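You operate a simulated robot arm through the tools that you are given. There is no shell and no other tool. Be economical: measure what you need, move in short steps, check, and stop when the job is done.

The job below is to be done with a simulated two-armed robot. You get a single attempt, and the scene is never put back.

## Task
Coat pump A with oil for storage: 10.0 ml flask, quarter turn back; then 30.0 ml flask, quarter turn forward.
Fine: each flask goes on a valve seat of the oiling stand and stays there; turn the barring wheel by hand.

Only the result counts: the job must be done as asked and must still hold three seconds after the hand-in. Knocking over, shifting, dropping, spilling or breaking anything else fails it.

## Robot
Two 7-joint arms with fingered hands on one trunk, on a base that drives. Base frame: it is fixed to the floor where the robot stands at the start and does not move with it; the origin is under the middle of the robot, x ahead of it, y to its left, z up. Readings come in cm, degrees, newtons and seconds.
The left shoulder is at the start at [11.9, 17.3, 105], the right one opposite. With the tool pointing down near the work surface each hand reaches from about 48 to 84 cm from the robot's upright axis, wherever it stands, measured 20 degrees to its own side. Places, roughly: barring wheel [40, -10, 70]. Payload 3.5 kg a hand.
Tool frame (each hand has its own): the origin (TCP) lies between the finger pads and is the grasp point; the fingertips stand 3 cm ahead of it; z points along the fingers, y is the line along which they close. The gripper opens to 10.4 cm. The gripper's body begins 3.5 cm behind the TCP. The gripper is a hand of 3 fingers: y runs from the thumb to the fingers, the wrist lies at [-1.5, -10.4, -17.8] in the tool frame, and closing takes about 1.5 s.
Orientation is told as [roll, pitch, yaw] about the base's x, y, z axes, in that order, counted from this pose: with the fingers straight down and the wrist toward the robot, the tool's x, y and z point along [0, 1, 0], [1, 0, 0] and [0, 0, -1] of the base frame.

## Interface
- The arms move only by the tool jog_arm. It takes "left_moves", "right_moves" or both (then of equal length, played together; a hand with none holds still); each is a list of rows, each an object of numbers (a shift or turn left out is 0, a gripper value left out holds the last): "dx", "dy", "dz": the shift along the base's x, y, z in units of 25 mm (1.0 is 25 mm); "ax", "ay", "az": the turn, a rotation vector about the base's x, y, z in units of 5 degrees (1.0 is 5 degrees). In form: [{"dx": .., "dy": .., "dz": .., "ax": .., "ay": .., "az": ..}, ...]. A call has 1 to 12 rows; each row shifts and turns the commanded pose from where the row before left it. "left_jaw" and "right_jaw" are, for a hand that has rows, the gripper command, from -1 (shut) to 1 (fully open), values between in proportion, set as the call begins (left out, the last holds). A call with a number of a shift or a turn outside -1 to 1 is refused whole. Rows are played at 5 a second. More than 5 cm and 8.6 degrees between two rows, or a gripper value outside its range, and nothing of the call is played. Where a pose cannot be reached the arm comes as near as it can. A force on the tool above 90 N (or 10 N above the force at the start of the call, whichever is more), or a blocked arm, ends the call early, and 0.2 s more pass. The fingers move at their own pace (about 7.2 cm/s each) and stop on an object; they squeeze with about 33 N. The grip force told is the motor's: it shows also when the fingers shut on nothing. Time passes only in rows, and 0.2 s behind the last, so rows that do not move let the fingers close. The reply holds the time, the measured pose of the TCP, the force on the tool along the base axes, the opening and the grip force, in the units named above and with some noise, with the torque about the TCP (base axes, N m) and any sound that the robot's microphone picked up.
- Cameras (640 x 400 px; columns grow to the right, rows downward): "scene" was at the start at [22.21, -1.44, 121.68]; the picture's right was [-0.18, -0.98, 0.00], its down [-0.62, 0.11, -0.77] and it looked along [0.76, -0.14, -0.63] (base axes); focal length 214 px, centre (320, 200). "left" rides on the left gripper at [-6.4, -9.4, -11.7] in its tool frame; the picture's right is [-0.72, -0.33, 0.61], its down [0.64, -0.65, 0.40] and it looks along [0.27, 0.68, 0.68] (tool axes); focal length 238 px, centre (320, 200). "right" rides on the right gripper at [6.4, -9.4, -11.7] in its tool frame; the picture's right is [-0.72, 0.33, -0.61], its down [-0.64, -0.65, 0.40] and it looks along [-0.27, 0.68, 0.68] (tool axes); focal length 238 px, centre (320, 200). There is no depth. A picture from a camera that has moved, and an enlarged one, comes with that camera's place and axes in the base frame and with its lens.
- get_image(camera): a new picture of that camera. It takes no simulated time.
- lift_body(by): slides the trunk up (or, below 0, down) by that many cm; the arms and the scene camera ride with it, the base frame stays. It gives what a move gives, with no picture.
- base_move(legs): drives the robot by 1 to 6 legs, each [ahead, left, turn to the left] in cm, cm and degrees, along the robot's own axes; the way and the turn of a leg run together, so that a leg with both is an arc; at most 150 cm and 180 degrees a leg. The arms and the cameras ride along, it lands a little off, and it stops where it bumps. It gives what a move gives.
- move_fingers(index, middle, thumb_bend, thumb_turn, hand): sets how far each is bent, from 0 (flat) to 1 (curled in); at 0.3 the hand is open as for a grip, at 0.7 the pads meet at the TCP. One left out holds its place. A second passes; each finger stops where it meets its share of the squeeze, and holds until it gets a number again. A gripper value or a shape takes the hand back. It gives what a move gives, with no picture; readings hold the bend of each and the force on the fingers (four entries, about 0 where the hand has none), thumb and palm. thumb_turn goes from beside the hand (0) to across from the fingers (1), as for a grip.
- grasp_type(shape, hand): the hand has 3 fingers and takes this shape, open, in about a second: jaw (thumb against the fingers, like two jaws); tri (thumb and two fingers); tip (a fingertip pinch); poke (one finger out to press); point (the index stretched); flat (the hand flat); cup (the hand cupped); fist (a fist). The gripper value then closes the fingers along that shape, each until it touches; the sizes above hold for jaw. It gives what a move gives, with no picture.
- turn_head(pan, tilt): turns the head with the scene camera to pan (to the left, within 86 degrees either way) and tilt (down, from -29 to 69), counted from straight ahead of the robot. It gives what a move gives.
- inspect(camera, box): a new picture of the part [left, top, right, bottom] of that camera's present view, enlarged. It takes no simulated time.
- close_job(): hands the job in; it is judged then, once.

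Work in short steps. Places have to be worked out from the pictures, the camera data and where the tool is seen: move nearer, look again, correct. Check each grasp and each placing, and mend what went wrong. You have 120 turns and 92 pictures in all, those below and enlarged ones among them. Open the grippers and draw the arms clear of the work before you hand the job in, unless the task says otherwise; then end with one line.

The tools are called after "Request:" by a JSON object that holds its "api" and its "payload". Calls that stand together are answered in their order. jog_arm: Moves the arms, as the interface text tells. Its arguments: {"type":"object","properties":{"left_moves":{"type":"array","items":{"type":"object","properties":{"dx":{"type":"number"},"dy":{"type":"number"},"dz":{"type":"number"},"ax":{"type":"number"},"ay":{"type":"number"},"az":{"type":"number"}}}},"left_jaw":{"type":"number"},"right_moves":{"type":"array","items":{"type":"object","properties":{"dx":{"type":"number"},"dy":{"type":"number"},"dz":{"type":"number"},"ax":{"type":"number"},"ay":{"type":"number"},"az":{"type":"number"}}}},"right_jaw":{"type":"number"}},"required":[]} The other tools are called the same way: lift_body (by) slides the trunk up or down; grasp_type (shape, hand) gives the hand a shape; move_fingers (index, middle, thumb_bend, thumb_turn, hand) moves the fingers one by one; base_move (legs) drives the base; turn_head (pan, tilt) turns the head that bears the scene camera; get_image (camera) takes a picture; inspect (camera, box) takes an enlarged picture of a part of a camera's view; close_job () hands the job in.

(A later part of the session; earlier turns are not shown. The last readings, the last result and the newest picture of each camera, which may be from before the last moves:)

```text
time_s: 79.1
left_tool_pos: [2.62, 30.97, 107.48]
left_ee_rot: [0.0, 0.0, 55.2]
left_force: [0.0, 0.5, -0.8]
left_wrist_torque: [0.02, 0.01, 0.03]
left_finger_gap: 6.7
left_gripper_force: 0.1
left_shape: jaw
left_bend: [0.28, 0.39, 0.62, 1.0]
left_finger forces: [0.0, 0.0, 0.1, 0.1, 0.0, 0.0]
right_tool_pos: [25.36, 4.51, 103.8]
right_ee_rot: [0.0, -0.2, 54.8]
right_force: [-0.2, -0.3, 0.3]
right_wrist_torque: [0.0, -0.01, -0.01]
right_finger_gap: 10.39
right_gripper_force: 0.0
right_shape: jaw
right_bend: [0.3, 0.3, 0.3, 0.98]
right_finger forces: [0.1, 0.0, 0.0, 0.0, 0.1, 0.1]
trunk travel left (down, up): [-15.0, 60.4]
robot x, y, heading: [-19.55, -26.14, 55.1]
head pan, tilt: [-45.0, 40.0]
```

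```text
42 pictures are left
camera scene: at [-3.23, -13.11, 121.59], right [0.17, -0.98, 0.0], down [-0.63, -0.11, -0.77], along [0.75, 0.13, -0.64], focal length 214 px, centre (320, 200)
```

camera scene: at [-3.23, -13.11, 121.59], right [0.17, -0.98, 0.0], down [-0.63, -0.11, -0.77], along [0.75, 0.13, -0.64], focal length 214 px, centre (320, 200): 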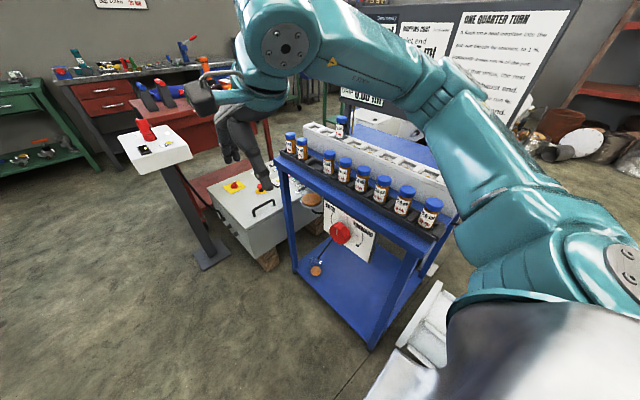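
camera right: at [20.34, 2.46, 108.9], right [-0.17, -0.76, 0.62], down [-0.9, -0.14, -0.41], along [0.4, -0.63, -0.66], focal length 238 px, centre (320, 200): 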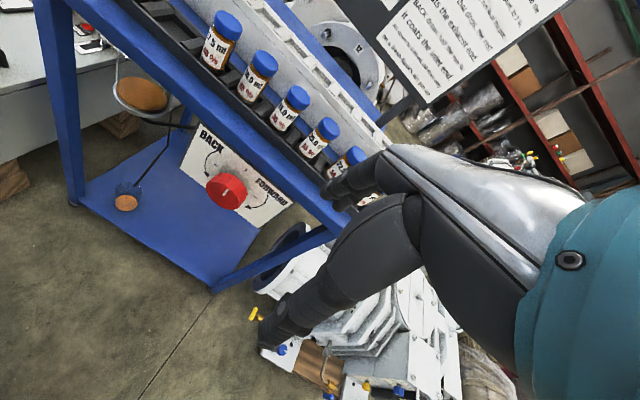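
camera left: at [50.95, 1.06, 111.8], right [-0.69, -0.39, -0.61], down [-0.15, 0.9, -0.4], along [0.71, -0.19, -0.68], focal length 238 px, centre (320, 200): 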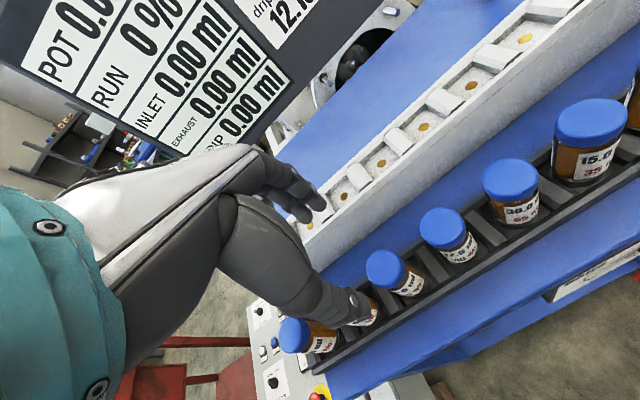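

Posture is normal again. I now move fingers-down toward a point in front of and above the knob (n 38, z 88).

Request:
{"api": "jog_arm", "payload": {"right_moves": [{"dx": 0.62, "dy": -0.65, "dz": -0.3}, {"dx": 0.62, "dy": -0.65, "dz": -0.5}, {"dx": 0.62, "dy": -0.65, "dz": -0.7}, {"dx": 0.62, "dy": -0.65, "dz": -0.7}, {"dx": 0.62, "dy": -0.65, "dz": -0.8}, {"dx": 0.62, "dy": -0.65, "dz": -0.8}, {"dx": 0.62, "dy": -0.65, "dz": -0.8}, {"dx": 0.62, "dy": -0.65, "dz": -0.8}, {"dx": 0.62, "dy": -0.65, "dz": -0.8}, {}]}}

Request:
{"api": "get_image", "payload": {"camera": "scene"}}

```text
time_s: 81.3
left_tool_pos: [2.65, 30.86, 107.37]
left_ee_rot: [0.0, 0.0, 55.1]
left_force: [1.1, 0.1, -0.1]
left_wrist_torque: [0.02, -0.04, -0.01]
left_finger_gap: 6.7
left_gripper_force: 0.0
left_shape: jaw
left_bend: [0.28, 0.39, 0.62, 1.0]
left_finger forces: [0.0, 0.1, 0.1, 0.1, 0.1, 0.0]
right_tool_pos: [39.44, -10.16, 88.27]
right_ee_rot: [-0.1, -0.3, 54.8]
right_force: [-0.4, -0.3, -0.3]
right_wrist_torque: [0.0, -0.01, -0.02]
right_finger_gap: 10.41
right_gripper_force: 0.2
right_shape: jaw
right_bend: [0.3, 0.3, 0.3, 0.98]
right_finger forces: [0.0, 0.0, 0.0, 0.0, 0.0, 0.0]
trunk travel left (down, up): [-15.0, 60.4]
robot x, y, heading: [-19.46, -25.99, 55.3]
head pan, tilt: [-45.0, 40.0]
```

```text
41 pictures are left
camera scene: at [-3.23, -13.1, 121.58], right [0.17, -0.98, 0.0], down [-0.63, -0.11, -0.77], along [0.75, 0.13, -0.64], focal length 214 px, centre (320, 200)
```

scene: 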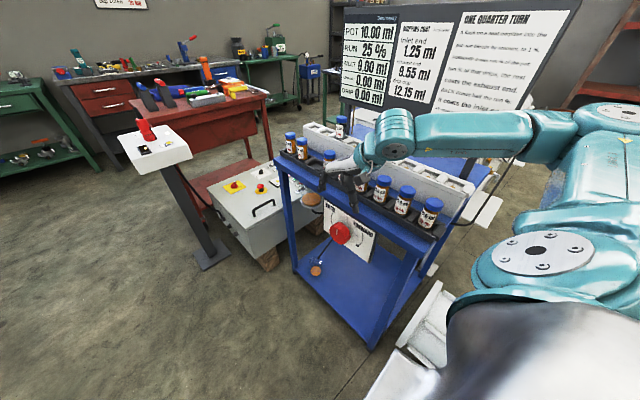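

Reached, but the elbow and forearm would come down over the rack's right-hand flasks, so I won't lower here. Better: stand frontally but farther back (wheel ~85 cm ahead, slightly right), trunk low, so the forearm is extended and the wrist can hold fingers forward. I retract the hand first.

Request:
{"api": "jog_arm", "payload": {"right_moves": [{"dz": 0.6}, {"dz": 0.6}, {"dx": -0.8, "dy": 0.59, "dz": 0.4}, {"dx": -0.8, "dy": 0.59, "dz": 0.4}, {"dx": -0.8, "dy": 0.59, "dz": 0.4}, {"dx": -0.8, "dy": 0.59, "dz": 0.4}, {"dx": -0.8, "dy": 0.59, "dz": 0.4}, {"dx": -0.8, "dy": 0.59, "dz": 0.4}, {"dx": -0.8, "dy": 0.59}, {"dx": -0.8, "dy": 0.59}, {}]}}

Request:
{"api": "base_move", "payload": {"legs": [[0, 45, 0], [0, 0, -91.2], [0, 65, 0]]}}

Request:
{"api": "turn_head", "payload": {"pan": 0, "tilt": 30}}

Request:
{"api": "get_image", "payload": {"camera": "scene"}}

```text
time_s: 83.7
left_tool_pos: [2.77, 30.97, 107.45]
left_ee_rot: [0.0, 0.0, 55.0]
left_force: [-1.5, -0.4, 0.2]
left_wrist_torque: [-0.01, 0.0, 0.03]
left_finger_gap: 6.74
left_gripper_force: 0.1
left_shape: jaw
left_bend: [0.28, 0.39, 0.62, 1.0]
left_finger forces: [0.0, 0.0, 0.0, 0.0, 0.1, 0.1]
right_tool_pos: [23.31, 1.65, 97.41]
right_ee_rot: [0.0, -0.3, 54.8]
right_force: [-0.6, -0.6, 1.5]
right_wrist_torque: [-0.03, -0.04, 0.0]
right_finger_gap: 10.39
right_gripper_force: 0.1
right_shape: jaw
right_bend: [0.3, 0.3, 0.3, 0.98]
right_finger forces: [0.0, 0.1, 0.0, 0.1, 0.1, 0.0]
trunk travel left (down, up): [-15.0, 60.4]
robot x, y, heading: [-19.28, -26.22, 54.7]
head pan, tilt: [-45.0, 40.0]
```

```text
time_s: 86.4
left_tool_pos: [-33.06, 56.31, 107.28]
left_ee_rot: [0.1, 0.1, 54.8]
left_force: [0.0, 0.4, 0.4]
left_wrist_torque: [-0.01, 0.01, 0.02]
left_finger_gap: 6.72
left_gripper_force: 0.0
left_shape: jaw
left_bend: [0.28, 0.39, 0.62, 1.0]
left_finger forces: [0.0, 0.1, 0.0, 0.0, 0.0, 0.0]
right_tool_pos: [-12.64, 26.91, 97.33]
right_ee_rot: [0.1, -0.3, 54.6]
right_force: [0.1, -0.4, 0.0]
right_wrist_torque: [-0.01, -0.02, -0.01]
right_finger_gap: 10.4
right_gripper_force: 0.1
right_shape: jaw
right_bend: [0.3, 0.3, 0.3, 0.98]
right_finger forces: [0.1, 0.0, 0.0, 0.0, 0.1, 0.1]
trunk travel left (down, up): [-15.0, 60.4]
robot x, y, heading: [-55.38, -0.3, 54.7]
head pan, tilt: [-45.0, 40.0]
stopped in leg 1: the robot was blocked; the commanded pose is now the measured one
```

```text
time_s: 87.5
left_tool_pos: [-33.16, 56.21, 107.58]
left_ee_rot: [0.1, 0.1, 54.7]
left_force: [1.4, 0.0, 0.4]
left_wrist_torque: [0.0, 0.0, -0.02]
left_finger_gap: 6.74
left_gripper_force: 0.0
left_shape: jaw
left_bend: [0.28, 0.39, 0.62, 1.0]
left_finger forces: [0.0, 0.1, 0.0, 0.0, 0.1, 0.0]
right_tool_pos: [-12.5, 26.91, 97.39]
right_ee_rot: [0.0, -0.3, 54.5]
right_force: [0.4, -0.5, -0.1]
right_wrist_torque: [-0.01, 0.04, 0.01]
right_finger_gap: 10.36
right_gripper_force: 0.0
right_shape: jaw
right_bend: [0.3, 0.3, 0.3, 0.98]
right_finger forces: [0.0, 0.0, 0.1, 0.0, 0.0, 0.0]
trunk travel left (down, up): [-15.0, 60.4]
robot x, y, heading: [-55.6, -0.59, 54.7]
head pan, tilt: [0.0, 30.0]
```

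```text
40 pictures are left
camera scene: at [-42.45, 18.12, 123.12], right [0.82, -0.58, 0.0], down [-0.29, -0.41, -0.87], along [0.5, 0.71, -0.5], focal length 214 px, centre (320, 200)
```

scene: 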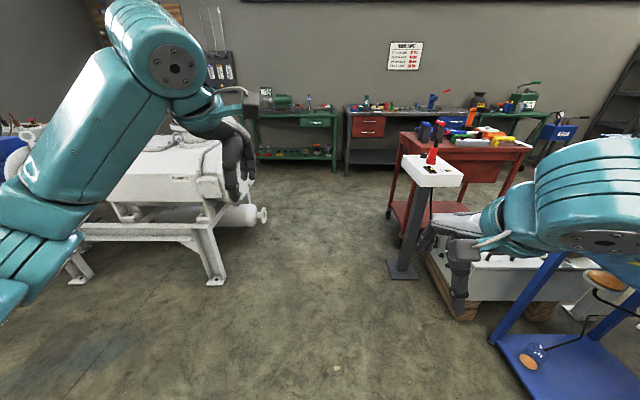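

The robot was blocked just short of the end, already at n≈−44.5. I look to the left to see what is there before turning.

Request:
{"api": "turn_head", "payload": {"pan": 85, "tilt": 45}}

Request:
{"api": "get_image", "payload": {"camera": "scene"}}

```text
time_s: 89.1
left_tool_pos: [-33.23, 56.13, 107.34]
left_ee_rot: [0.0, 0.1, 54.8]
left_force: [0.2, 0.5, 0.2]
left_wrist_torque: [0.0, -0.02, 0.0]
left_finger_gap: 6.74
left_gripper_force: 0.1
left_shape: jaw
left_bend: [0.28, 0.39, 0.62, 1.0]
left_finger forces: [0.0, 0.1, 0.0, 0.1, 0.0, 0.0]
right_tool_pos: [-12.75, 26.85, 97.14]
right_ee_rot: [0.0, -0.2, 54.6]
right_force: [0.2, -0.1, 0.1]
right_wrist_torque: [0.01, 0.0, 0.01]
right_finger_gap: 10.38
right_gripper_force: 0.0
right_shape: jaw
right_bend: [0.3, 0.3, 0.3, 0.98]
right_finger forces: [0.0, 0.0, 0.0, 0.1, 0.0, 0.1]
trunk travel left (down, up): [-15.0, 60.4]
robot x, y, heading: [-55.52, -0.79, 55.1]
head pan, tilt: [85.0, 45.0]
```

```text
39 pictures are left
camera scene: at [-53.87, 15.99, 120.86], right [0.65, 0.76, 0.0], down [0.54, -0.46, -0.71], along [-0.54, 0.46, -0.71], focal length 214 px, centre (320, 200)
```

scene: 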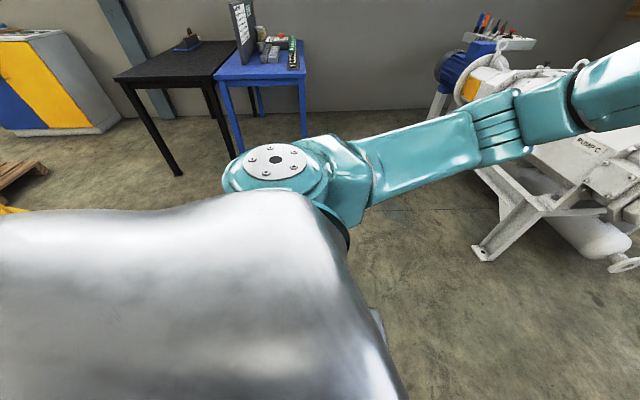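

Nothing visible is pressed against the robot. I move 3 cm off, then turn to face the table and strafe left.

Request:
{"api": "base_move", "payload": {"legs": [[0, -3, 0], [0, 0, -91]]}}

Request:
{"api": "base_move", "payload": {"legs": [[0, 65, 0]]}}

Request:
{"api": "turn_head", "payload": {"pan": -15, "tilt": 30}}

Request:
{"api": "get_image", "payload": {"camera": "scene"}}

```text
time_s: 93.8
left_tool_pos: [3.26, -25.99, 107.3]
left_ee_rot: [0.0, 0.1, -36.4]
left_force: [0.3, -0.4, -0.3]
left_wrist_torque: [0.0, 0.0, 0.01]
left_finger_gap: 6.72
left_gripper_force: 0.0
left_shape: jaw
left_bend: [0.28, 0.39, 0.62, 1.0]
left_finger forces: [0.0, 0.0, 0.1, 0.1, 0.0, 0.1]
right_tool_pos: [-26.44, -46.0, 97.26]
right_ee_rot: [0.1, -0.3, -36.8]
right_force: [0.3, -0.6, 0.0]
right_wrist_torque: [0.01, 0.01, 0.02]
right_finger_gap: 10.39
right_gripper_force: 0.1
right_shape: jaw
right_bend: [0.3, 0.3, 0.3, 0.98]
right_finger forces: [0.0, 0.0, 0.0, 0.0, 0.0, 0.0]
trunk travel left (down, up): [-15.0, 60.4]
robot x, y, heading: [-53.18, -2.62, -36.6]
head pan, tilt: [85.0, 45.0]
```

```text
time_s: 97.4
left_tool_pos: [41.15, 26.42, 107.38]
left_ee_rot: [-0.1, 0.0, -35.7]
left_force: [0.5, 0.0, 0.3]
left_wrist_torque: [-0.01, 0.0, -0.01]
left_finger_gap: 6.73
left_gripper_force: 0.1
left_shape: jaw
left_bend: [0.28, 0.39, 0.62, 1.0]
left_finger forces: [0.1, 0.1, 0.1, 0.1, 0.0, 0.1]
right_tool_pos: [11.72, 6.1, 97.32]
right_ee_rot: [0.0, -0.3, -36.0]
right_force: [-0.2, 0.3, -0.3]
right_wrist_torque: [0.0, -0.02, 0.01]
right_finger_gap: 10.39
right_gripper_force: 0.0
right_shape: jaw
right_bend: [0.3, 0.3, 0.3, 0.98]
right_finger forces: [0.0, 0.1, 0.1, 0.0, 0.0, 0.1]
trunk travel left (down, up): [-15.0, 60.4]
robot x, y, heading: [-15.79, 49.51, -35.9]
head pan, tilt: [85.0, 45.0]
```

```text
time_s: 99.2
left_tool_pos: [41.27, 26.45, 107.32]
left_ee_rot: [0.1, 0.2, -35.8]
left_force: [0.6, -0.7, -0.4]
left_wrist_torque: [0.01, 0.01, 0.02]
left_finger_gap: 6.73
left_gripper_force: 0.1
left_shape: jaw
left_bend: [0.28, 0.39, 0.62, 1.0]
left_finger forces: [0.0, 0.0, 0.0, 0.0, 0.0, 0.0]
right_tool_pos: [11.71, 6.14, 97.32]
right_ee_rot: [0.1, -0.3, -36.0]
right_force: [-0.3, 0.4, -0.5]
right_wrist_torque: [0.0, -0.02, -0.02]
right_finger_gap: 10.38
right_gripper_force: 0.1
right_shape: jaw
right_bend: [0.3, 0.3, 0.3, 0.98]
right_finger forces: [0.0, 0.0, 0.0, 0.0, 0.0, 0.0]
trunk travel left (down, up): [-15.0, 60.4]
robot x, y, heading: [-15.77, 49.28, -36.0]
head pan, tilt: [-15.0, 30.0]
```

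```text
38 pictures are left
camera scene: at [1.45, 34.31, 123.12], right [-0.77, -0.63, 0.0], down [-0.32, 0.39, -0.87], along [0.55, -0.67, -0.5], focal length 214 px, centre (320, 200)
```

scene: 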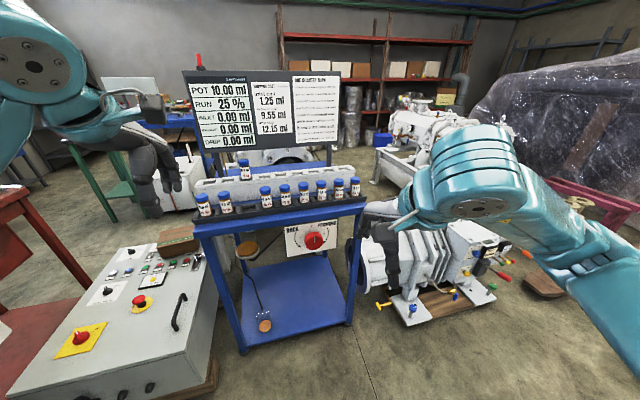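

Now the wheel is ~82 cm ahead and 15 cm right. I lower the trunk 15 cm, then move the right hand forward while pitching its fingers up to the horizontal.

Request:
{"api": "lift_body", "payload": {"by": -15}}

Request:
{"api": "jog_arm", "payload": {"right_moves": [{"dx": 0.9, "dy": -0.5}, {"dx": 0.9, "dy": -0.5}, {"dx": 0.9, "dy": -0.5}, {"dx": 0.9, "dy": -0.5}, {"ax": -0.708, "ay": -0.968, "dx": 0.6, "dy": -0.33}, {"ax": -0.708, "ay": -0.968, "dx": 0.6, "dy": -0.33}, {"ax": -0.708, "ay": -0.968, "dx": 0.6, "dy": -0.33}, {"ax": -0.708, "ay": -0.968, "dx": 0.6, "dy": -0.33}, {"ax": -0.708, "ay": -0.968, "dx": 0.6, "dy": -0.33}, {"ax": -0.708, "ay": -0.968, "dx": 0.6, "dy": -0.33}, {"ax": -0.708, "ay": -0.968, "dx": 0.6, "dy": -0.33}, {"ax": -0.708, "ay": -0.968}]}}

Request:
{"api": "jog_arm", "payload": {"right_moves": [{"ax": -0.708, "ay": -0.968}, {"ax": -0.708, "ay": -0.968}, {"ax": -0.708, "ay": -0.968}, {"ax": -0.708, "ay": -0.968}, {"ax": -0.708, "ay": -0.968}, {"ax": -0.708, "ay": -0.968}, {}]}}

```text
time_s: 100.9
left_tool_pos: [41.34, 26.46, 92.52]
left_ee_rot: [0.0, 0.0, -35.8]
left_force: [0.0, 0.2, 0.2]
left_wrist_torque: [0.0, 0.01, -0.04]
left_finger_gap: 6.69
left_gripper_force: 0.0
left_shape: jaw
left_bend: [0.28, 0.39, 0.62, 1.0]
left_finger forces: [0.0, 0.1, 0.1, 0.0, 0.0, 0.1]
right_tool_pos: [13.47, 4.78, 79.22]
right_ee_rot: [-0.1, 5.1, -36.0]
right_force: [-0.5, -0.8, 0.5]
right_wrist_torque: [-0.01, -0.01, 0.0]
right_finger_gap: 10.37
right_gripper_force: 0.0
right_shape: jaw
right_bend: [0.3, 0.3, 0.3, 0.98]
right_finger forces: [0.0, 0.0, 0.0, 0.0, 0.1, 0.0]
trunk travel left (down, up): [0.0, 75.4]
robot x, y, heading: [-15.78, 49.14, -35.9]
head pan, tilt: [-15.0, 30.0]
```

```text
time_s: 103.5
left_tool_pos: [41.21, 26.37, 92.39]
left_ee_rot: [0.0, 0.1, -35.9]
left_force: [0.6, 0.1, 0.1]
left_wrist_torque: [0.0, 0.0, 0.01]
left_finger_gap: 6.73
left_gripper_force: 0.2
left_shape: jaw
left_bend: [0.28, 0.39, 0.62, 1.0]
left_finger forces: [0.0, 0.1, 0.1, 0.1, 0.0, 0.0]
right_tool_pos: [33.3, -4.34, 79.18]
right_ee_rot: [0.4, -35.1, -34.8]
right_force: [0.1, -0.1, 0.9]
right_wrist_torque: [-0.01, 0.03, 0.0]
right_finger_gap: 10.37
right_gripper_force: 0.1
right_shape: jaw
right_bend: [0.3, 0.3, 0.3, 0.98]
right_finger forces: [0.0, 0.0, 0.0, 0.1, 0.0, 0.1]
right hand out of reach, approached as far as the arm can: row 11, 12
trunk travel left (down, up): [0.0, 75.4]
robot x, y, heading: [-15.3, 49.41, -35.8]
head pan, tilt: [-15.0, 30.0]
```

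```text
time_s: 105.1
left_tool_pos: [41.19, 26.34, 92.37]
left_ee_rot: [0.0, 0.1, -35.7]
left_force: [-0.8, 0.6, 0.2]
left_wrist_torque: [0.0, 0.01, -0.02]
left_finger_gap: 6.69
left_gripper_force: 0.0
left_shape: jaw
left_bend: [0.28, 0.39, 0.62, 1.0]
left_finger forces: [0.0, 0.0, 0.0, 0.0, 0.0, 0.1]
right_tool_pos: [33.27, -4.25, 79.13]
right_ee_rot: [0.4, -35.2, -34.9]
right_force: [0.4, -0.4, 0.8]
right_wrist_torque: [-0.03, 0.02, -0.02]
right_finger_gap: 10.38
right_gripper_force: 0.0
right_shape: jaw
right_bend: [0.3, 0.3, 0.3, 0.98]
right_finger forces: [0.0, 0.0, 0.0, 0.1, 0.1, 0.1]
right hand out of reach, approached as far as the arm can: row 1, 2, 3, 4, 5, 6
trunk travel left (down, up): [0.0, 75.4]
robot x, y, heading: [-15.68, 49.42, -35.8]
head pan, tilt: [-15.0, 30.0]
```

Request:
{"api": "get_image", "payload": {"camera": "scene"}}

```text
37 pictures are left
camera scene: at [8.76, 29.04, 107.1], right [-0.77, -0.63, 0.0], down [-0.32, 0.39, -0.87], along [0.55, -0.67, -0.5], focal length 214 px, centre (320, 200)
```

scene: 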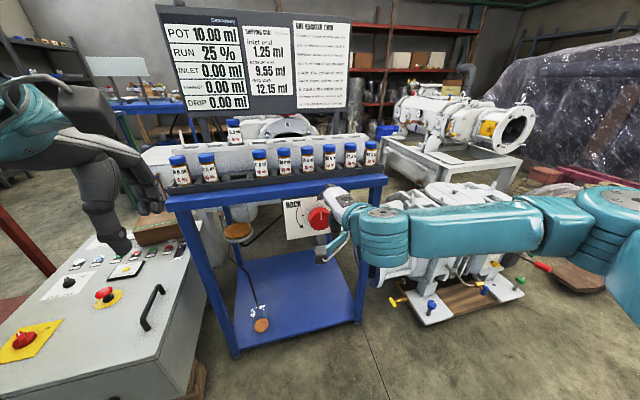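

The forearm comes in horizontally from the right, so the natural grip is z forward with y to the left (wrist to the right of the hand), now with the arm well extended. I rotate toward that orientation.

Request:
{"api": "jog_arm", "payload": {"right_moves": [{"ax": -0.918, "ay": 0.14, "az": 0.429}, {"ax": -0.918, "ay": 0.14, "az": 0.429}, {"ax": -0.918, "ay": 0.14, "az": 0.429}, {"ax": -0.918, "ay": 0.14, "az": 0.429}, {"ax": -0.918, "ay": 0.14, "az": 0.429}, {"ax": -0.918, "ay": 0.14, "az": 0.429}, {"ax": -0.918, "ay": 0.14, "az": 0.429}, {"ax": -0.918, "ay": 0.14, "az": 0.429}, {"ax": -0.918, "ay": 0.14, "az": 0.429}, {"ax": -0.918, "ay": 0.14, "az": 0.429}]}}

Request:
{"api": "jog_arm", "payload": {"right_moves": [{"ax": -0.918, "ay": 0.14, "az": 0.429}, {"ax": -0.918, "ay": 0.14, "az": 0.429}, {"ax": -0.918, "ay": 0.14, "az": 0.429}, {"ax": -0.918, "ay": 0.14, "az": 0.429}, {"ax": -0.918, "ay": 0.14, "az": 0.429}, {"ax": -0.918, "ay": 0.14, "az": 0.429}, {"ax": -0.918, "ay": 0.14, "az": 0.429}, {"ax": -0.918, "ay": 0.14, "az": 0.429}, {"ax": -0.918, "ay": 0.14, "az": 0.429}, {"ax": -0.918, "ay": 0.14, "az": 0.429}]}}

Request:
{"api": "get_image", "payload": {"camera": "scene"}}

```text
time_s: 107.3
left_tool_pos: [41.25, 26.44, 92.46]
left_ee_rot: [0.0, 0.2, -35.8]
left_force: [-0.6, 0.9, 0.4]
left_wrist_torque: [0.03, 0.01, 0.01]
left_finger_gap: 6.72
left_gripper_force: 0.0
left_shape: jaw
left_bend: [0.28, 0.39, 0.62, 1.0]
left_finger forces: [0.1, 0.1, 0.0, 0.1, 0.1, 0.0]
right_tool_pos: [37.67, 8.18, 84.08]
right_ee_rot: [-55.9, -32.9, 20.5]
right_force: [0.4, 0.0, 0.1]
right_wrist_torque: [0.0, 0.05, 0.01]
right_finger_gap: 10.37
right_gripper_force: 0.1
right_shape: jaw
right_bend: [0.3, 0.3, 0.3, 0.98]
right_finger forces: [0.1, 0.1, 0.1, 0.1, 0.1, 0.0]
right hand out of reach, approached as far as the arm can: row 2, 3, 4, 5, 6, 7, 8, 9, 10
trunk travel left (down, up): [0.0, 75.4]
robot x, y, heading: [-15.13, 49.37, -35.9]
head pan, tilt: [-15.0, 30.0]
```

```text
time_s: 109.5
left_tool_pos: [41.21, 26.34, 92.44]
left_ee_rot: [0.0, 0.1, -35.8]
left_force: [-0.3, 0.8, 1.0]
left_wrist_torque: [-0.02, -0.01, 0.0]
left_finger_gap: 6.7
left_gripper_force: 0.1
left_shape: jaw
left_bend: [0.28, 0.39, 0.62, 1.0]
left_finger forces: [0.0, 0.0, 0.1, 0.0, 0.0, 0.0]
right_tool_pos: [32.04, 15.03, 78.43]
right_ee_rot: [-82.1, -4.4, 40.5]
right_force: [0.1, -0.5, 0.1]
right_wrist_torque: [0.01, -0.04, 0.03]
right_finger_gap: 10.37
right_gripper_force: 0.0
right_shape: jaw
right_bend: [0.3, 0.3, 0.3, 0.98]
right_finger forces: [0.0, 0.1, 0.0, 0.0, 0.0, 0.0]
right hand out of reach, approached as far as the arm can: row 1, 2, 3, 4, 5, 6, 7, 8, 9, 10
trunk travel left (down, up): [0.0, 75.4]
robot x, y, heading: [-15.57, 49.13, -36.0]
head pan, tilt: [-15.0, 30.0]
```

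```text
36 pictures are left
camera scene: at [8.76, 29.04, 107.1], right [-0.77, -0.63, 0.0], down [-0.32, 0.39, -0.87], along [0.55, -0.67, -0.5], focal length 214 px, centre (320, 200)
```

scene: 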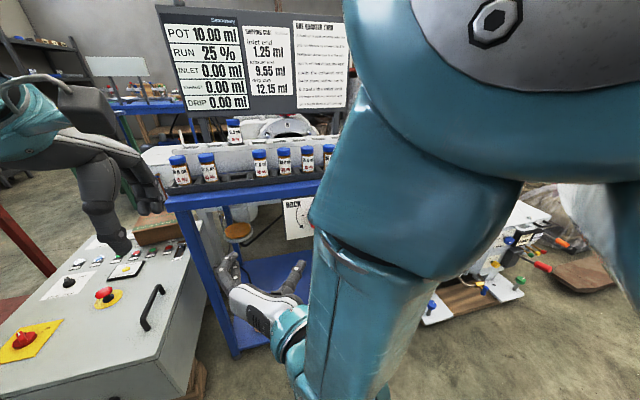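

The arm re-posed itself: elbow up, hand now almost exactly in the desired orientation (fingers forward, y to the left), but displaced to n≈17, l≈31. I shift it right toward the wheel and see if it follows.

Request:
{"api": "jog_arm", "payload": {"right_moves": [{"dx": -0.06, "dy": -0.7}, {"dx": -0.06, "dy": -0.7}, {"dx": -0.06, "dy": -0.7}, {"dx": -0.06, "dy": -0.7}, {"dx": -0.06, "dy": -0.7}, {"dx": -0.06, "dy": -0.7}, {"dx": -0.06, "dy": -0.7}, {}]}}

Request:
{"api": "get_image", "payload": {"camera": "scene"}}

```text
time_s: 111.3
left_tool_pos: [41.19, 26.41, 92.42]
left_ee_rot: [0.0, 0.1, -35.8]
left_force: [0.0, 0.0, -0.5]
left_wrist_torque: [0.0, 0.02, 0.0]
left_finger_gap: 6.73
left_gripper_force: 0.0
left_shape: jaw
left_bend: [0.28, 0.39, 0.62, 1.0]
left_finger forces: [0.1, 0.0, 0.1, 0.1, 0.1, 0.0]
right_tool_pos: [31.66, 14.92, 78.64]
right_ee_rot: [-83.3, -3.7, 40.7]
right_force: [-0.1, 0.4, -0.7]
right_wrist_torque: [-0.03, 0.01, 0.0]
right_finger_gap: 10.39
right_gripper_force: 0.1
right_shape: jaw
right_bend: [0.3, 0.3, 0.3, 0.98]
right_finger forces: [0.0, 0.0, 0.0, 0.0, 0.1, 0.0]
right hand out of reach, approached as far as the arm can: row 1, 2, 3, 4, 5, 6, 7
trunk travel left (down, up): [0.0, 75.4]
robot x, y, heading: [-15.59, 49.13, -35.7]
head pan, tilt: [-15.0, 30.0]
```

```text
35 pictures are left
camera scene: at [8.76, 29.04, 107.1], right [-0.77, -0.63, 0.0], down [-0.32, 0.39, -0.87], along [0.55, -0.67, -0.5], focal length 214 px, centre (320, 200)
```

scene: 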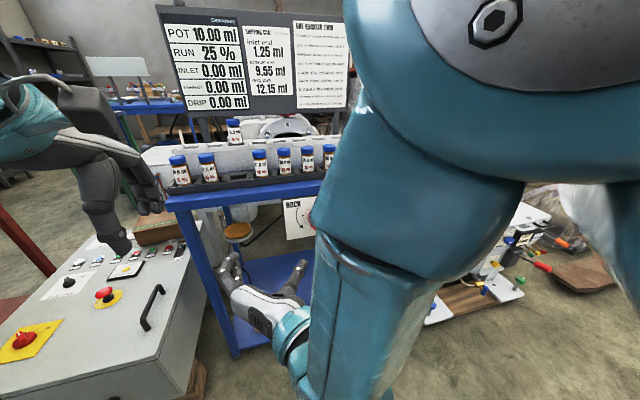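

The arm pose itself is right; the base can do the translation. I test whether the hand can go lower (to z≈70) in this posture.

Request:
{"api": "jog_arm", "payload": {"right_moves": [{"dz": -0.7}, {"dz": -0.7}, {"dz": -0.7}, {"dz": -0.7}, {"dz": -0.7}, {}]}}

Request:
{"api": "jog_arm", "payload": {"right_moves": [{"ax": -0.807, "ay": 0.59}, {"ax": -0.807, "ay": 0.59}, {"ax": -0.807, "ay": 0.59}, {"ax": -0.807, "ay": 0.59}, {}]}}

```text
time_s: 112.7
left_tool_pos: [41.13, 26.3, 92.32]
left_ee_rot: [0.0, 0.0, -35.9]
left_force: [-0.1, -0.2, -0.2]
left_wrist_torque: [0.05, 0.02, 0.03]
left_finger_gap: 6.72
left_gripper_force: 0.1
left_shape: jaw
left_bend: [0.28, 0.39, 0.62, 1.0]
left_finger forces: [0.1, 0.0, 0.1, 0.0, 0.0, 0.0]
right_tool_pos: [31.64, 14.91, 78.78]
right_ee_rot: [-83.3, -3.6, 40.7]
right_force: [0.4, 0.9, 0.2]
right_wrist_torque: [0.0, 0.0, 0.02]
right_finger_gap: 10.39
right_gripper_force: 0.1
right_shape: jaw
right_bend: [0.3, 0.3, 0.3, 0.98]
right_finger forces: [0.0, 0.0, 0.0, 0.0, 0.0, 0.1]
right hand out of reach, approached as far as the arm can: row 1, 2, 3, 4, 5
trunk travel left (down, up): [0.0, 75.4]
robot x, y, heading: [-15.34, 49.0, -35.6]
head pan, tilt: [-15.0, 30.0]
```

```text
time_s: 113.9
left_tool_pos: [41.13, 26.4, 92.43]
left_ee_rot: [0.0, 0.1, -35.8]
left_force: [0.0, 0.5, 1.2]
left_wrist_torque: [-0.02, -0.01, 0.02]
left_finger_gap: 6.7
left_gripper_force: 0.1
left_shape: jaw
left_bend: [0.28, 0.39, 0.62, 1.0]
left_finger forces: [0.1, 0.0, 0.0, 0.0, 0.0, 0.1]
right_tool_pos: [32.1, 15.42, 78.22]
right_ee_rot: [-87.4, 15.9, 42.2]
right_force: [0.8, -0.9, 0.4]
right_wrist_torque: [0.03, 0.01, 0.01]
right_finger_gap: 10.36
right_gripper_force: 0.0
right_shape: jaw
right_bend: [0.3, 0.3, 0.3, 0.98]
right_finger forces: [0.1, 0.0, 0.0, 0.1, 0.1, 0.0]
right hand out of reach, approached as far as the arm can: row 1, 2
trunk travel left (down, up): [0.0, 75.4]
robot x, y, heading: [-15.39, 49.3, -36.2]
head pan, tilt: [-15.0, 30.0]
```

Rolling toward "y down" works and eases the wrist, as predicted. I continue the roll another 50° and then test lowering.

Request:
{"api": "jog_arm", "payload": {"right_moves": [{"ax": -0.807, "ay": 0.59}, {"ax": -0.807, "ay": 0.59}, {"ax": -0.807, "ay": 0.59}, {"ax": -0.807, "ay": 0.59}, {"ax": -0.807, "ay": 0.59}, {"ax": -0.807, "ay": 0.59}, {"ax": -0.807, "ay": 0.59}, {"ax": -0.807, "ay": 0.59}, {"ax": -0.807, "ay": 0.59}, {"ax": -0.807, "ay": 0.59}, {}]}}

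Request:
{"api": "jog_arm", "payload": {"right_moves": [{"dz": -0.6}, {"dz": -0.6}, {"dz": -0.6}, {"dz": -0.6}, {"dz": -0.6}, {"dz": -0.6}, {}]}}

Request:
{"api": "get_image", "payload": {"camera": "scene"}}

```text
time_s: 116.3
left_tool_pos: [41.22, 26.29, 92.43]
left_ee_rot: [0.0, 0.1, -35.8]
left_force: [0.4, 0.1, -0.1]
left_wrist_torque: [0.04, -0.01, 0.0]
left_finger_gap: 6.72
left_gripper_force: 0.0
left_shape: jaw
left_bend: [0.28, 0.39, 0.62, 1.0]
left_finger forces: [0.0, 0.1, 0.0, 0.1, 0.0, 0.1]
right_tool_pos: [31.72, 14.87, 76.32]
right_ee_rot: [-108.1, 63.6, 27.4]
right_force: [0.5, 0.1, -0.3]
right_wrist_torque: [-0.03, 0.0, 0.01]
right_finger_gap: 10.35
right_gripper_force: 0.0
right_shape: jaw
right_bend: [0.3, 0.3, 0.3, 0.98]
right_finger forces: [0.0, 0.0, 0.0, 0.1, 0.0, 0.0]
right hand out of reach, approached as far as the arm can: row 10
trunk travel left (down, up): [0.0, 75.4]
robot x, y, heading: [-15.23, 49.22, -35.9]
head pan, tilt: [-15.0, 30.0]
```

```text
time_s: 117.9
left_tool_pos: [41.27, 26.34, 92.48]
left_ee_rot: [0.0, 0.1, -35.8]
left_force: [-0.4, 0.1, -1.1]
left_wrist_torque: [-0.03, -0.04, 0.01]
left_finger_gap: 6.71
left_gripper_force: 0.1
left_shape: jaw
left_bend: [0.28, 0.39, 0.62, 1.0]
left_finger forces: [0.1, 0.0, 0.1, 0.0, 0.1, 0.1]
right_tool_pos: [31.59, 14.67, 67.27]
right_ee_rot: [-108.0, 63.9, 27.7]
right_force: [0.2, -0.2, 0.2]
right_wrist_torque: [-0.01, -0.01, 0.02]
right_finger_gap: 10.4
right_gripper_force: 0.0
right_shape: jaw
right_bend: [0.3, 0.3, 0.3, 0.98]
right_finger forces: [0.1, 0.0, 0.0, 0.0, 0.0, 0.0]
trunk travel left (down, up): [0.0, 75.4]
robot x, y, heading: [-15.16, 49.55, -35.9]
head pan, tilt: [-15.0, 30.0]
```

```text
34 pictures are left
camera scene: at [8.76, 29.04, 107.1], right [-0.77, -0.63, 0.0], down [-0.32, 0.39, -0.87], along [0.55, -0.67, -0.5], focal length 214 px, centre (320, 200)
```

scene: 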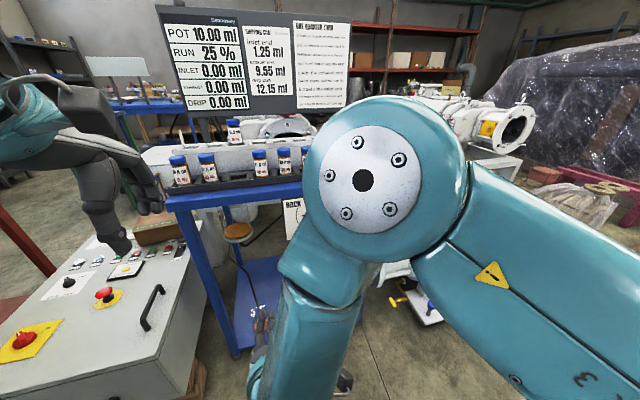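

The hand now lowers freely. It points ~10° right and 8° up of the wheel axis; I correct that and move to a stand-off in front of the knob (n≈30, l≈15, z≈69.5).

Request:
{"api": "jog_arm", "payload": {"right_moves": [{"ax": 0.31, "ay": 0.42, "az": 0.65}, {"ax": 0.31, "ay": 0.42, "az": 0.65}, {"ax": 0.31, "ay": 0.42, "az": 0.65}, {"dx": 0.1, "dy": -0.9, "dz": 0.1}, {"dx": 0.1, "dy": -0.9, "dz": 0.1}, {"dx": 0.1, "dy": -0.9, "dz": 0.1}, {"dx": 0.1, "dy": -0.9, "dz": 0.1}, {"dx": 0.1, "dy": -0.9, "dz": 0.1}, {"dx": 0.1, "dy": -0.9, "dz": 0.1}, {"dx": 0.1, "dy": -0.9, "dz": 0.1}, {"dx": 0.1, "dy": -0.9, "dz": 0.1}, {}]}}

Request:
{"api": "get_image", "payload": {"camera": "right"}}

Request:
{"api": "get_image", "payload": {"camera": "left"}}

```text
time_s: 120.5
left_tool_pos: [41.22, 26.36, 92.38]
left_ee_rot: [-0.1, 0.1, -35.8]
left_force: [0.5, 0.6, -0.7]
left_wrist_torque: [0.0, 0.0, 0.02]
left_finger_gap: 6.74
left_gripper_force: 0.0
left_shape: jaw
left_bend: [0.28, 0.39, 0.62, 1.0]
left_finger forces: [0.0, 0.0, 0.0, 0.0, 0.0, 0.0]
right_tool_pos: [31.1, 10.04, 72.43]
right_ee_rot: [-90.0, 65.6, 53.6]
right_force: [0.5, 1.2, 0.4]
right_wrist_torque: [0.02, 0.02, -0.02]
right_finger_gap: 10.36
right_gripper_force: 0.0
right_shape: jaw
right_bend: [0.3, 0.3, 0.3, 0.98]
right_finger forces: [0.0, 0.1, 0.1, 0.0, 0.0, 0.0]
right hand out of reach, approached as far as the arm can: row 5, 6, 7, 8, 9, 10, 11
trunk travel left (down, up): [0.0, 75.4]
robot x, y, heading: [-15.46, 49.3, -35.9]
head pan, tilt: [-15.0, 30.0]
```

```text
33 pictures are left
camera right: at [15.84, 9.15, 78.43], right [-0.03, 1.0, 0.0], down [0.51, 0.01, 0.86], along [0.86, 0.02, -0.51], focal length 238 px, centre (320, 200)
```

right: 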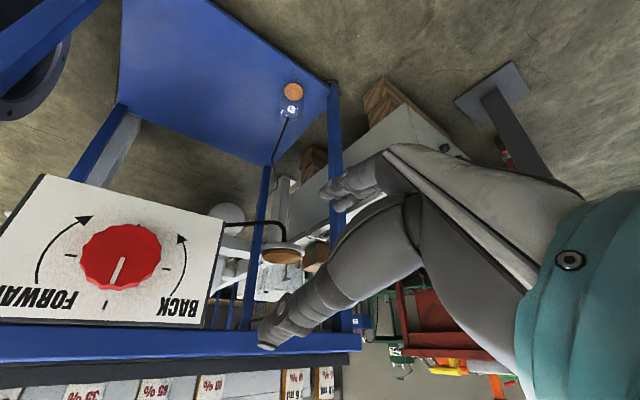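

```text
32 pictures are left
camera left: at [29.78, 26.8, 104.03], right [-0.69, -0.39, -0.61], down [-0.16, 0.9, -0.4], along [0.71, -0.18, -0.68], focal length 238 px, centre (320, 200)
```

left: 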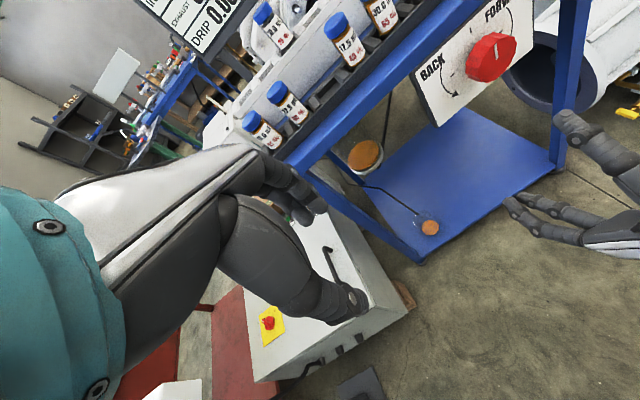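

The hand is aligned with the wheel axis now; the remaining translation I do with the base. First I raise the left hand for safety, then drive right 11 cm and forward 8 cm.

Request:
{"api": "jog_arm", "payload": {"left_moves": [{"dz": 0.9}, {"dz": 0.9}, {"dz": 0.9}, {"dz": 0.9}, {"dz": 0.9}, {"dz": 0.9}]}}

Request:
{"api": "base_move", "payload": {"legs": [[8, -11.3, 0]]}}

Request:
{"api": "get_image", "payload": {"camera": "right"}}

Request:
{"api": "get_image", "payload": {"camera": "left"}}

```text
time_s: 121.9
left_tool_pos: [41.04, 26.32, 106.0]
left_ee_rot: [-0.2, 0.0, -35.9]
left_force: [-0.1, 0.0, 0.5]
left_wrist_torque: [0.0, -0.01, 0.01]
left_finger_gap: 6.72
left_gripper_force: 0.2
left_shape: jaw
left_bend: [0.28, 0.39, 0.62, 1.0]
left_finger forces: [0.0, 0.0, 0.0, 0.0, 0.0, 0.0]
right_tool_pos: [31.03, 10.16, 72.56]
right_ee_rot: [-90.1, 65.6, 53.5]
right_force: [-0.4, -0.3, 0.3]
right_wrist_torque: [-0.05, 0.0, -0.02]
right_finger_gap: 10.4
right_gripper_force: 0.1
right_shape: jaw
right_bend: [0.3, 0.3, 0.3, 0.98]
right_finger forces: [0.1, 0.0, 0.0, 0.1, 0.1, 0.1]
trunk travel left (down, up): [0.0, 75.4]
robot x, y, heading: [-15.02, 49.35, -35.6]
head pan, tilt: [-15.0, 30.0]
```

```text
time_s: 123.2
left_tool_pos: [40.75, 12.54, 105.94]
left_ee_rot: [0.1, 0.1, -35.7]
left_force: [-0.3, -0.3, -0.2]
left_wrist_torque: [0.0, 0.02, 0.02]
left_finger_gap: 6.71
left_gripper_force: 0.0
left_shape: jaw
left_bend: [0.28, 0.39, 0.62, 1.0]
left_finger forces: [0.1, 0.0, 0.1, 0.0, 0.0, 0.1]
right_tool_pos: [30.74, -3.82, 72.49]
right_ee_rot: [-90.0, 65.5, 53.7]
right_force: [0.1, -1.1, 0.0]
right_wrist_torque: [0.01, -0.01, -0.01]
right_finger_gap: 10.38
right_gripper_force: 0.1
right_shape: jaw
right_bend: [0.3, 0.3, 0.3, 0.98]
right_finger forces: [0.0, 0.1, 0.0, 0.1, 0.0, 0.1]
trunk travel left (down, up): [0.0, 75.4]
robot x, y, heading: [-15.37, 35.51, -35.8]
head pan, tilt: [-15.0, 30.0]
```

```text
31 pictures are left
camera right: at [15.57, -4.7, 78.42], right [-0.03, 1.0, 0.0], down [0.51, 0.01, 0.86], along [0.86, 0.02, -0.51], focal length 238 px, centre (320, 200)
```

right: 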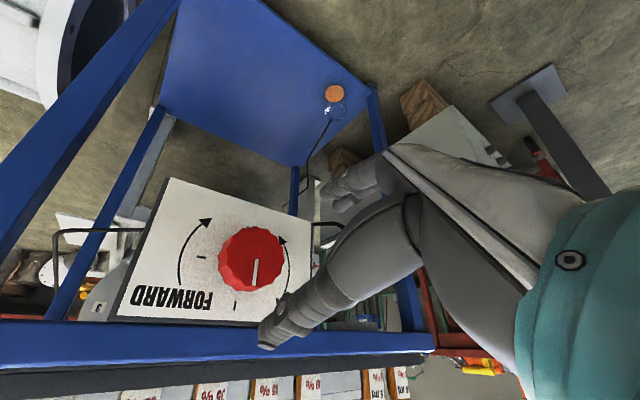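

```text
30 pictures are left
camera left: at [29.41, 12.96, 117.61], right [-0.68, -0.39, -0.61], down [-0.16, 0.9, -0.4], along [0.71, -0.18, -0.68], focal length 238 px, centre (320, 200)
```

left: 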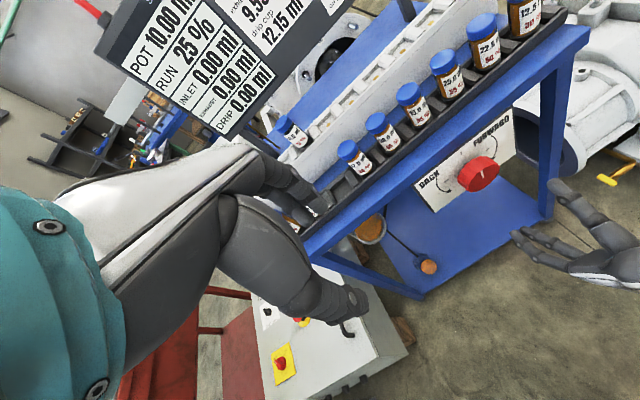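

Right TCP is at n 27.1, l 15.1, z 72.5 — on the wheel axis except for height. I zoom to fix the knob centre.

Request:
{"api": "inspect", "payload": {"camera": "right", "box": [190, 210, 310, 300]}}

Request:
{"api": "inspect", "payload": {"camera": "left", "box": [400, 100, 640, 300]}}

```text
4.44 times, centred on (250, 255) of right
camera zoom: at [15.57, -4.7, 78.42], right [-0.03, 1.0, 0.0], down [0.51, 0.01, 0.86], along [0.86, 0.02, -0.51], focal length 1059 px, centre (631, -44)
```

zoom: 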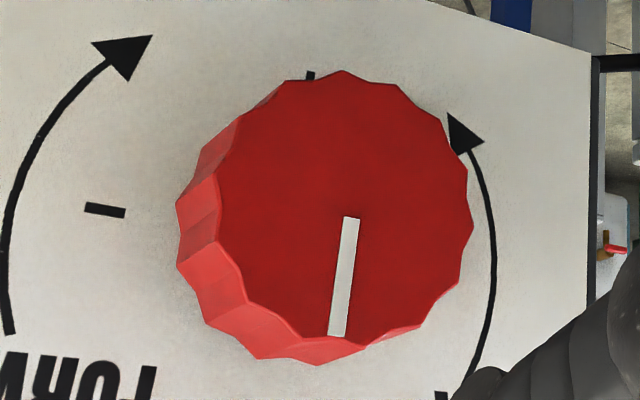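

```text
2.00 times, centred on (520, 200) of left
camera zoom: at [29.41, 12.96, 117.61], right [-0.68, -0.39, -0.61], down [-0.16, 0.9, -0.4], along [0.71, -0.18, -0.68], focal length 477 px, centre (-80, 200)
```

zoom: 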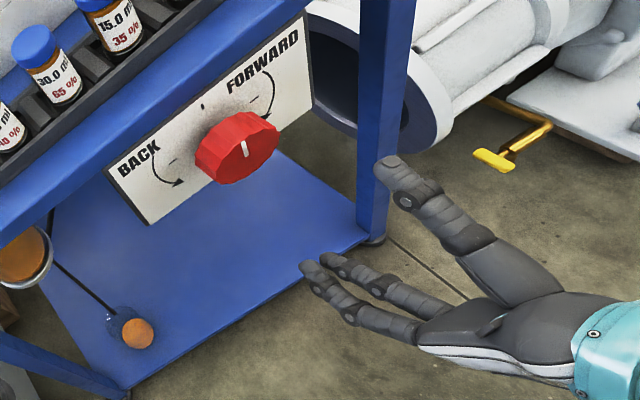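

Both cameras agree: knob face at n=40.2, l=15.5, z=70.35, diameter ~6.9, plate at ~43.9. Before gripping I test the roll range in free space in the BACK direction (from the current 66° below left).

Request:
{"api": "jog_arm", "payload": {"right_moves": [{"ax": -0.968, "ay": 0.708, "dz": -0.43}, {"ax": -0.968, "ay": 0.708, "dz": -0.43}, {"ax": -0.968, "ay": 0.708}, {"ax": -0.968, "ay": 0.708}, {"ax": -0.968, "ay": 0.708}, {"ax": -0.968, "ay": 0.708}, {"ax": -0.968, "ay": 0.708}, {"ax": -0.968, "ay": 0.708}, {"ax": -0.968, "ay": 0.708}, {"ax": -0.968, "ay": 0.708}, {"ax": -0.968, "ay": 0.708}, {"ax": -0.968, "ay": 0.708}]}}

```text
time_s: 125.8
left_tool_pos: [40.89, 12.59, 106.04]
left_ee_rot: [0.0, 0.2, -35.6]
left_force: [0.5, -0.1, -0.3]
left_wrist_torque: [0.05, 0.01, -0.03]
left_finger_gap: 6.7
left_gripper_force: 0.1
left_shape: jaw
left_bend: [0.28, 0.39, 0.62, 1.0]
left_finger forces: [0.0, 0.0, 0.0, 0.1, 0.0, 0.0]
right_tool_pos: [28.81, -2.0, 71.38]
right_ee_rot: [-89.8, 76.8, 54.3]
right_force: [0.0, 0.0, 0.6]
right_wrist_torque: [0.01, -0.01, 0.0]
right_finger_gap: 10.37
right_gripper_force: 0.1
right_shape: jaw
right_bend: [0.3, 0.3, 0.3, 0.98]
right_finger forces: [0.1, 0.0, 0.1, 0.0, 0.0, 0.0]
right hand out of reach, approached as far as the arm can: row 1, 2, 3, 4, 5, 6, 7, 8, 9, 10, 11, 12
trunk travel left (down, up): [0.0, 75.4]
robot x, y, heading: [-16.08, 35.17, -35.7]
head pan, tilt: [-15.0, 30.0]
```

The range in this spot ends at 77°. Earlier the range was ~0–70° with the hand at the robot's midline, so I shift the hand left 4 cm and roll back toward "y left", to see the available range at this height.

Request:
{"api": "jog_arm", "payload": {"right_moves": [{"dx": 0.31, "dy": 0.43}, {"dx": 0.31, "dy": 0.43}, {"dx": 0.31, "dy": 0.43}, {"ax": 0.968, "ay": -0.708}, {"ax": 0.968, "ay": -0.708}, {"ax": 0.968, "ay": -0.708}, {"ax": 0.968, "ay": -0.708}, {"ax": 0.968, "ay": -0.708}, {"ax": 0.968, "ay": -0.708}, {"ax": 0.968, "ay": -0.708}, {"ax": 0.968, "ay": -0.708}, {"ax": 0.968, "ay": -0.708}]}}

```text
time_s: 128.4
left_tool_pos: [40.92, 12.64, 105.89]
left_ee_rot: [0.0, 0.1, -35.7]
left_force: [1.2, 0.3, -0.2]
left_wrist_torque: [0.01, 0.04, -0.03]
left_finger_gap: 6.73
left_gripper_force: 0.1
left_shape: jaw
left_bend: [0.28, 0.39, 0.62, 1.0]
left_finger forces: [0.0, 0.1, 0.0, 0.0, 0.0, 0.1]
right_tool_pos: [29.43, 1.89, 72.47]
right_ee_rot: [-90.3, 34.5, 47.8]
right_force: [-0.4, -0.2, 0.3]
right_wrist_torque: [0.0, -0.03, 0.0]
right_finger_gap: 10.39
right_gripper_force: 0.1
right_shape: jaw
right_bend: [0.3, 0.3, 0.3, 0.98]
right_finger forces: [0.0, 0.1, 0.1, 0.1, 0.0, 0.0]
right hand out of reach, approached as far as the arm can: row 1, 2, 3, 7, 8, 9, 10, 11, 12
trunk travel left (down, up): [0.0, 75.4]
robot x, y, heading: [-15.85, 35.53, -35.5]
head pan, tilt: [-15.0, 30.0]
```

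Range here is about 35–77°. I try extending the arm forward (less folded), which should free the wrist.

Request:
{"api": "jog_arm", "payload": {"right_moves": [{"dx": 0.8, "dy": -0.59}, {"dx": 0.8, "dy": -0.59}, {"dx": 0.8, "dy": -0.59}, {"ax": -0.968, "ay": 0.708}, {"ax": -0.968, "ay": 0.708}, {"ax": -0.968, "ay": 0.708}, {"ax": -0.968, "ay": 0.708}, {"ax": -0.968, "ay": 0.708}, {"ax": -0.968, "ay": 0.708}, {"ax": -0.968, "ay": 0.708}, {"ax": -0.968, "ay": 0.708}, {"ax": -0.968, "ay": 0.708}]}}

Request:
{"api": "get_image", "payload": {"camera": "left"}}

```text
time_s: 131.0
left_tool_pos: [40.91, 12.51, 105.91]
left_ee_rot: [0.0, 0.1, -35.7]
left_force: [0.1, -0.5, -0.2]
left_wrist_torque: [-0.05, -0.01, 0.02]
left_finger_gap: 6.73
left_gripper_force: 0.1
left_shape: jaw
left_bend: [0.28, 0.39, 0.62, 1.0]
left_finger forces: [0.1, 0.1, 0.1, 0.0, 0.1, 0.0]
right_tool_pos: [31.94, -2.79, 73.42]
right_ee_rot: [-102.2, 72.2, 38.4]
right_force: [-0.5, 0.5, 0.0]
right_wrist_torque: [0.01, 0.0, 0.01]
right_finger_gap: 10.38
right_gripper_force: 0.0
right_shape: jaw
right_bend: [0.3, 0.3, 0.3, 0.98]
right_finger forces: [0.1, 0.1, 0.0, 0.1, 0.1, 0.0]
right hand out of reach, approached as far as the arm can: row 1, 2, 3, 9, 10, 11, 12
trunk travel left (down, up): [0.0, 75.4]
robot x, y, heading: [-16.04, 35.63, -35.9]
head pan, tilt: [-15.0, 30.0]
```

```text
27 pictures are left
camera left: at [29.41, 12.99, 117.62], right [-0.68, -0.39, -0.61], down [-0.16, 0.9, -0.4], along [0.71, -0.18, -0.68], focal length 238 px, centre (320, 200)
```

left: 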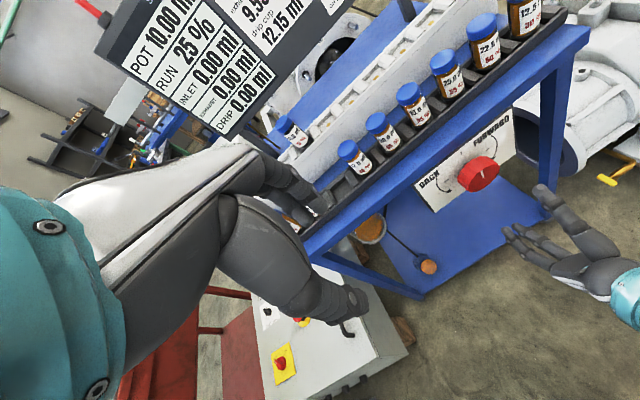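

A usable window of about 38–70° exists; I'll turn the wheel in three bites of ~30°. I roll back to ~42°, straighten the axis, and check the pose.

Request:
{"api": "jog_arm", "payload": {"right_moves": [{"ax": 0.968, "ay": -0.708}, {"ax": 0.968, "ay": -0.708}, {"ax": 0.968, "ay": -0.708}, {"ax": 0.968, "ay": -0.708}, {"ax": 0.968, "ay": -0.708}, {"ax": 0.22, "ay": 0.3, "az": 0.38}, {"ax": 0.22, "ay": 0.3, "az": 0.38}, {}]}}

```text
time_s: 132.8
left_tool_pos: [40.82, 12.48, 106.04]
left_ee_rot: [0.1, 0.1, -35.8]
left_force: [-0.6, -0.4, 0.0]
left_wrist_torque: [-0.01, -0.02, 0.03]
left_finger_gap: 6.73
left_gripper_force: 0.0
left_shape: jaw
left_bend: [0.28, 0.39, 0.62, 1.0]
left_finger forces: [0.1, 0.0, 0.0, 0.0, 0.0, 0.0]
right_tool_pos: [32.73, -1.85, 75.31]
right_ee_rot: [-86.6, 43.2, 53.9]
right_force: [0.0, -0.9, -0.1]
right_wrist_torque: [-0.01, 0.0, 0.0]
right_finger_gap: 10.39
right_gripper_force: 0.1
right_shape: jaw
right_bend: [0.3, 0.3, 0.3, 0.98]
right_finger forces: [0.0, 0.0, 0.0, 0.0, 0.1, 0.0]
right hand out of reach, approached as far as the arm can: row 5, 6, 7
trunk travel left (down, up): [0.0, 75.4]
robot x, y, heading: [-15.89, 35.53, -35.5]
head pan, tilt: [-15.0, 30.0]
```

Near the limit the hand is pushed up. The forearm is too steep; I'll back the base 12 cm, go to mid-window roll (63°), and extend the hand forward 12 cm at z 70.4, which flattens the forearm.

Request:
{"api": "base_move", "payload": {"legs": [[-12, 0, 0]]}}

Request:
{"api": "jog_arm", "payload": {"right_moves": [{"ax": -0.968, "ay": 0.708, "dz": -0.5}, {"ax": -0.968, "ay": 0.708, "dz": -0.5}, {"ax": -0.968, "ay": 0.708, "dz": -0.5}, {"dz": -0.5}, {"dx": 0.7, "dy": -0.66}, {"dx": 0.7, "dy": -0.66}, {"dx": 0.7, "dy": -0.66}, {"dx": 0.7, "dy": -0.66}, {"dx": 0.7, "dy": -0.66}, {"dx": 0.7, "dy": -0.66}, {}]}}

```text
time_s: 134.1
left_tool_pos: [31.11, 19.61, 106.11]
left_ee_rot: [-0.1, 0.0, -35.8]
left_force: [0.3, 0.4, 0.3]
left_wrist_torque: [-0.01, -0.01, -0.02]
left_finger_gap: 6.73
left_gripper_force: 0.0
left_shape: jaw
left_bend: [0.28, 0.39, 0.62, 1.0]
left_finger forces: [0.1, 0.0, 0.0, 0.0, 0.0, 0.0]
right_tool_pos: [22.96, 5.09, 75.34]
right_ee_rot: [-86.7, 43.2, 53.8]
right_force: [0.9, -0.2, -0.9]
right_wrist_torque: [-0.01, 0.0, 0.0]
right_finger_gap: 10.37
right_gripper_force: 0.2
right_shape: jaw
right_bend: [0.3, 0.3, 0.3, 0.98]
right_finger forces: [0.1, 0.0, 0.1, 0.0, 0.0, 0.0]
trunk travel left (down, up): [0.0, 75.4]
robot x, y, heading: [-25.42, 42.54, -35.9]
head pan, tilt: [-15.0, 30.0]
```

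```text
time_s: 136.5
left_tool_pos: [31.19, 19.36, 106.01]
left_ee_rot: [0.0, 0.0, -35.7]
left_force: [-0.3, 0.2, -0.3]
left_wrist_torque: [0.01, 0.0, 0.01]
left_finger_gap: 6.72
left_gripper_force: 0.0
left_shape: jaw
left_bend: [0.28, 0.39, 0.62, 1.0]
left_finger forces: [0.0, 0.1, 0.0, 0.0, 0.0, 0.1]
right_tool_pos: [27.82, 4.16, 72.29]
right_ee_rot: [-86.8, 61.1, 53.6]
right_force: [-0.5, 1.4, -0.3]
right_wrist_torque: [0.0, 0.01, 0.01]
right_finger_gap: 10.41
right_gripper_force: 0.1
right_shape: jaw
right_bend: [0.3, 0.3, 0.3, 0.98]
right_finger forces: [0.0, 0.0, 0.0, 0.0, 0.1, 0.0]
right hand out of reach, approached as far as the arm can: row 6, 7, 8, 9, 10
trunk travel left (down, up): [0.0, 75.4]
robot x, y, heading: [-25.32, 42.59, -35.6]
head pan, tilt: [-15.0, 30.0]
```

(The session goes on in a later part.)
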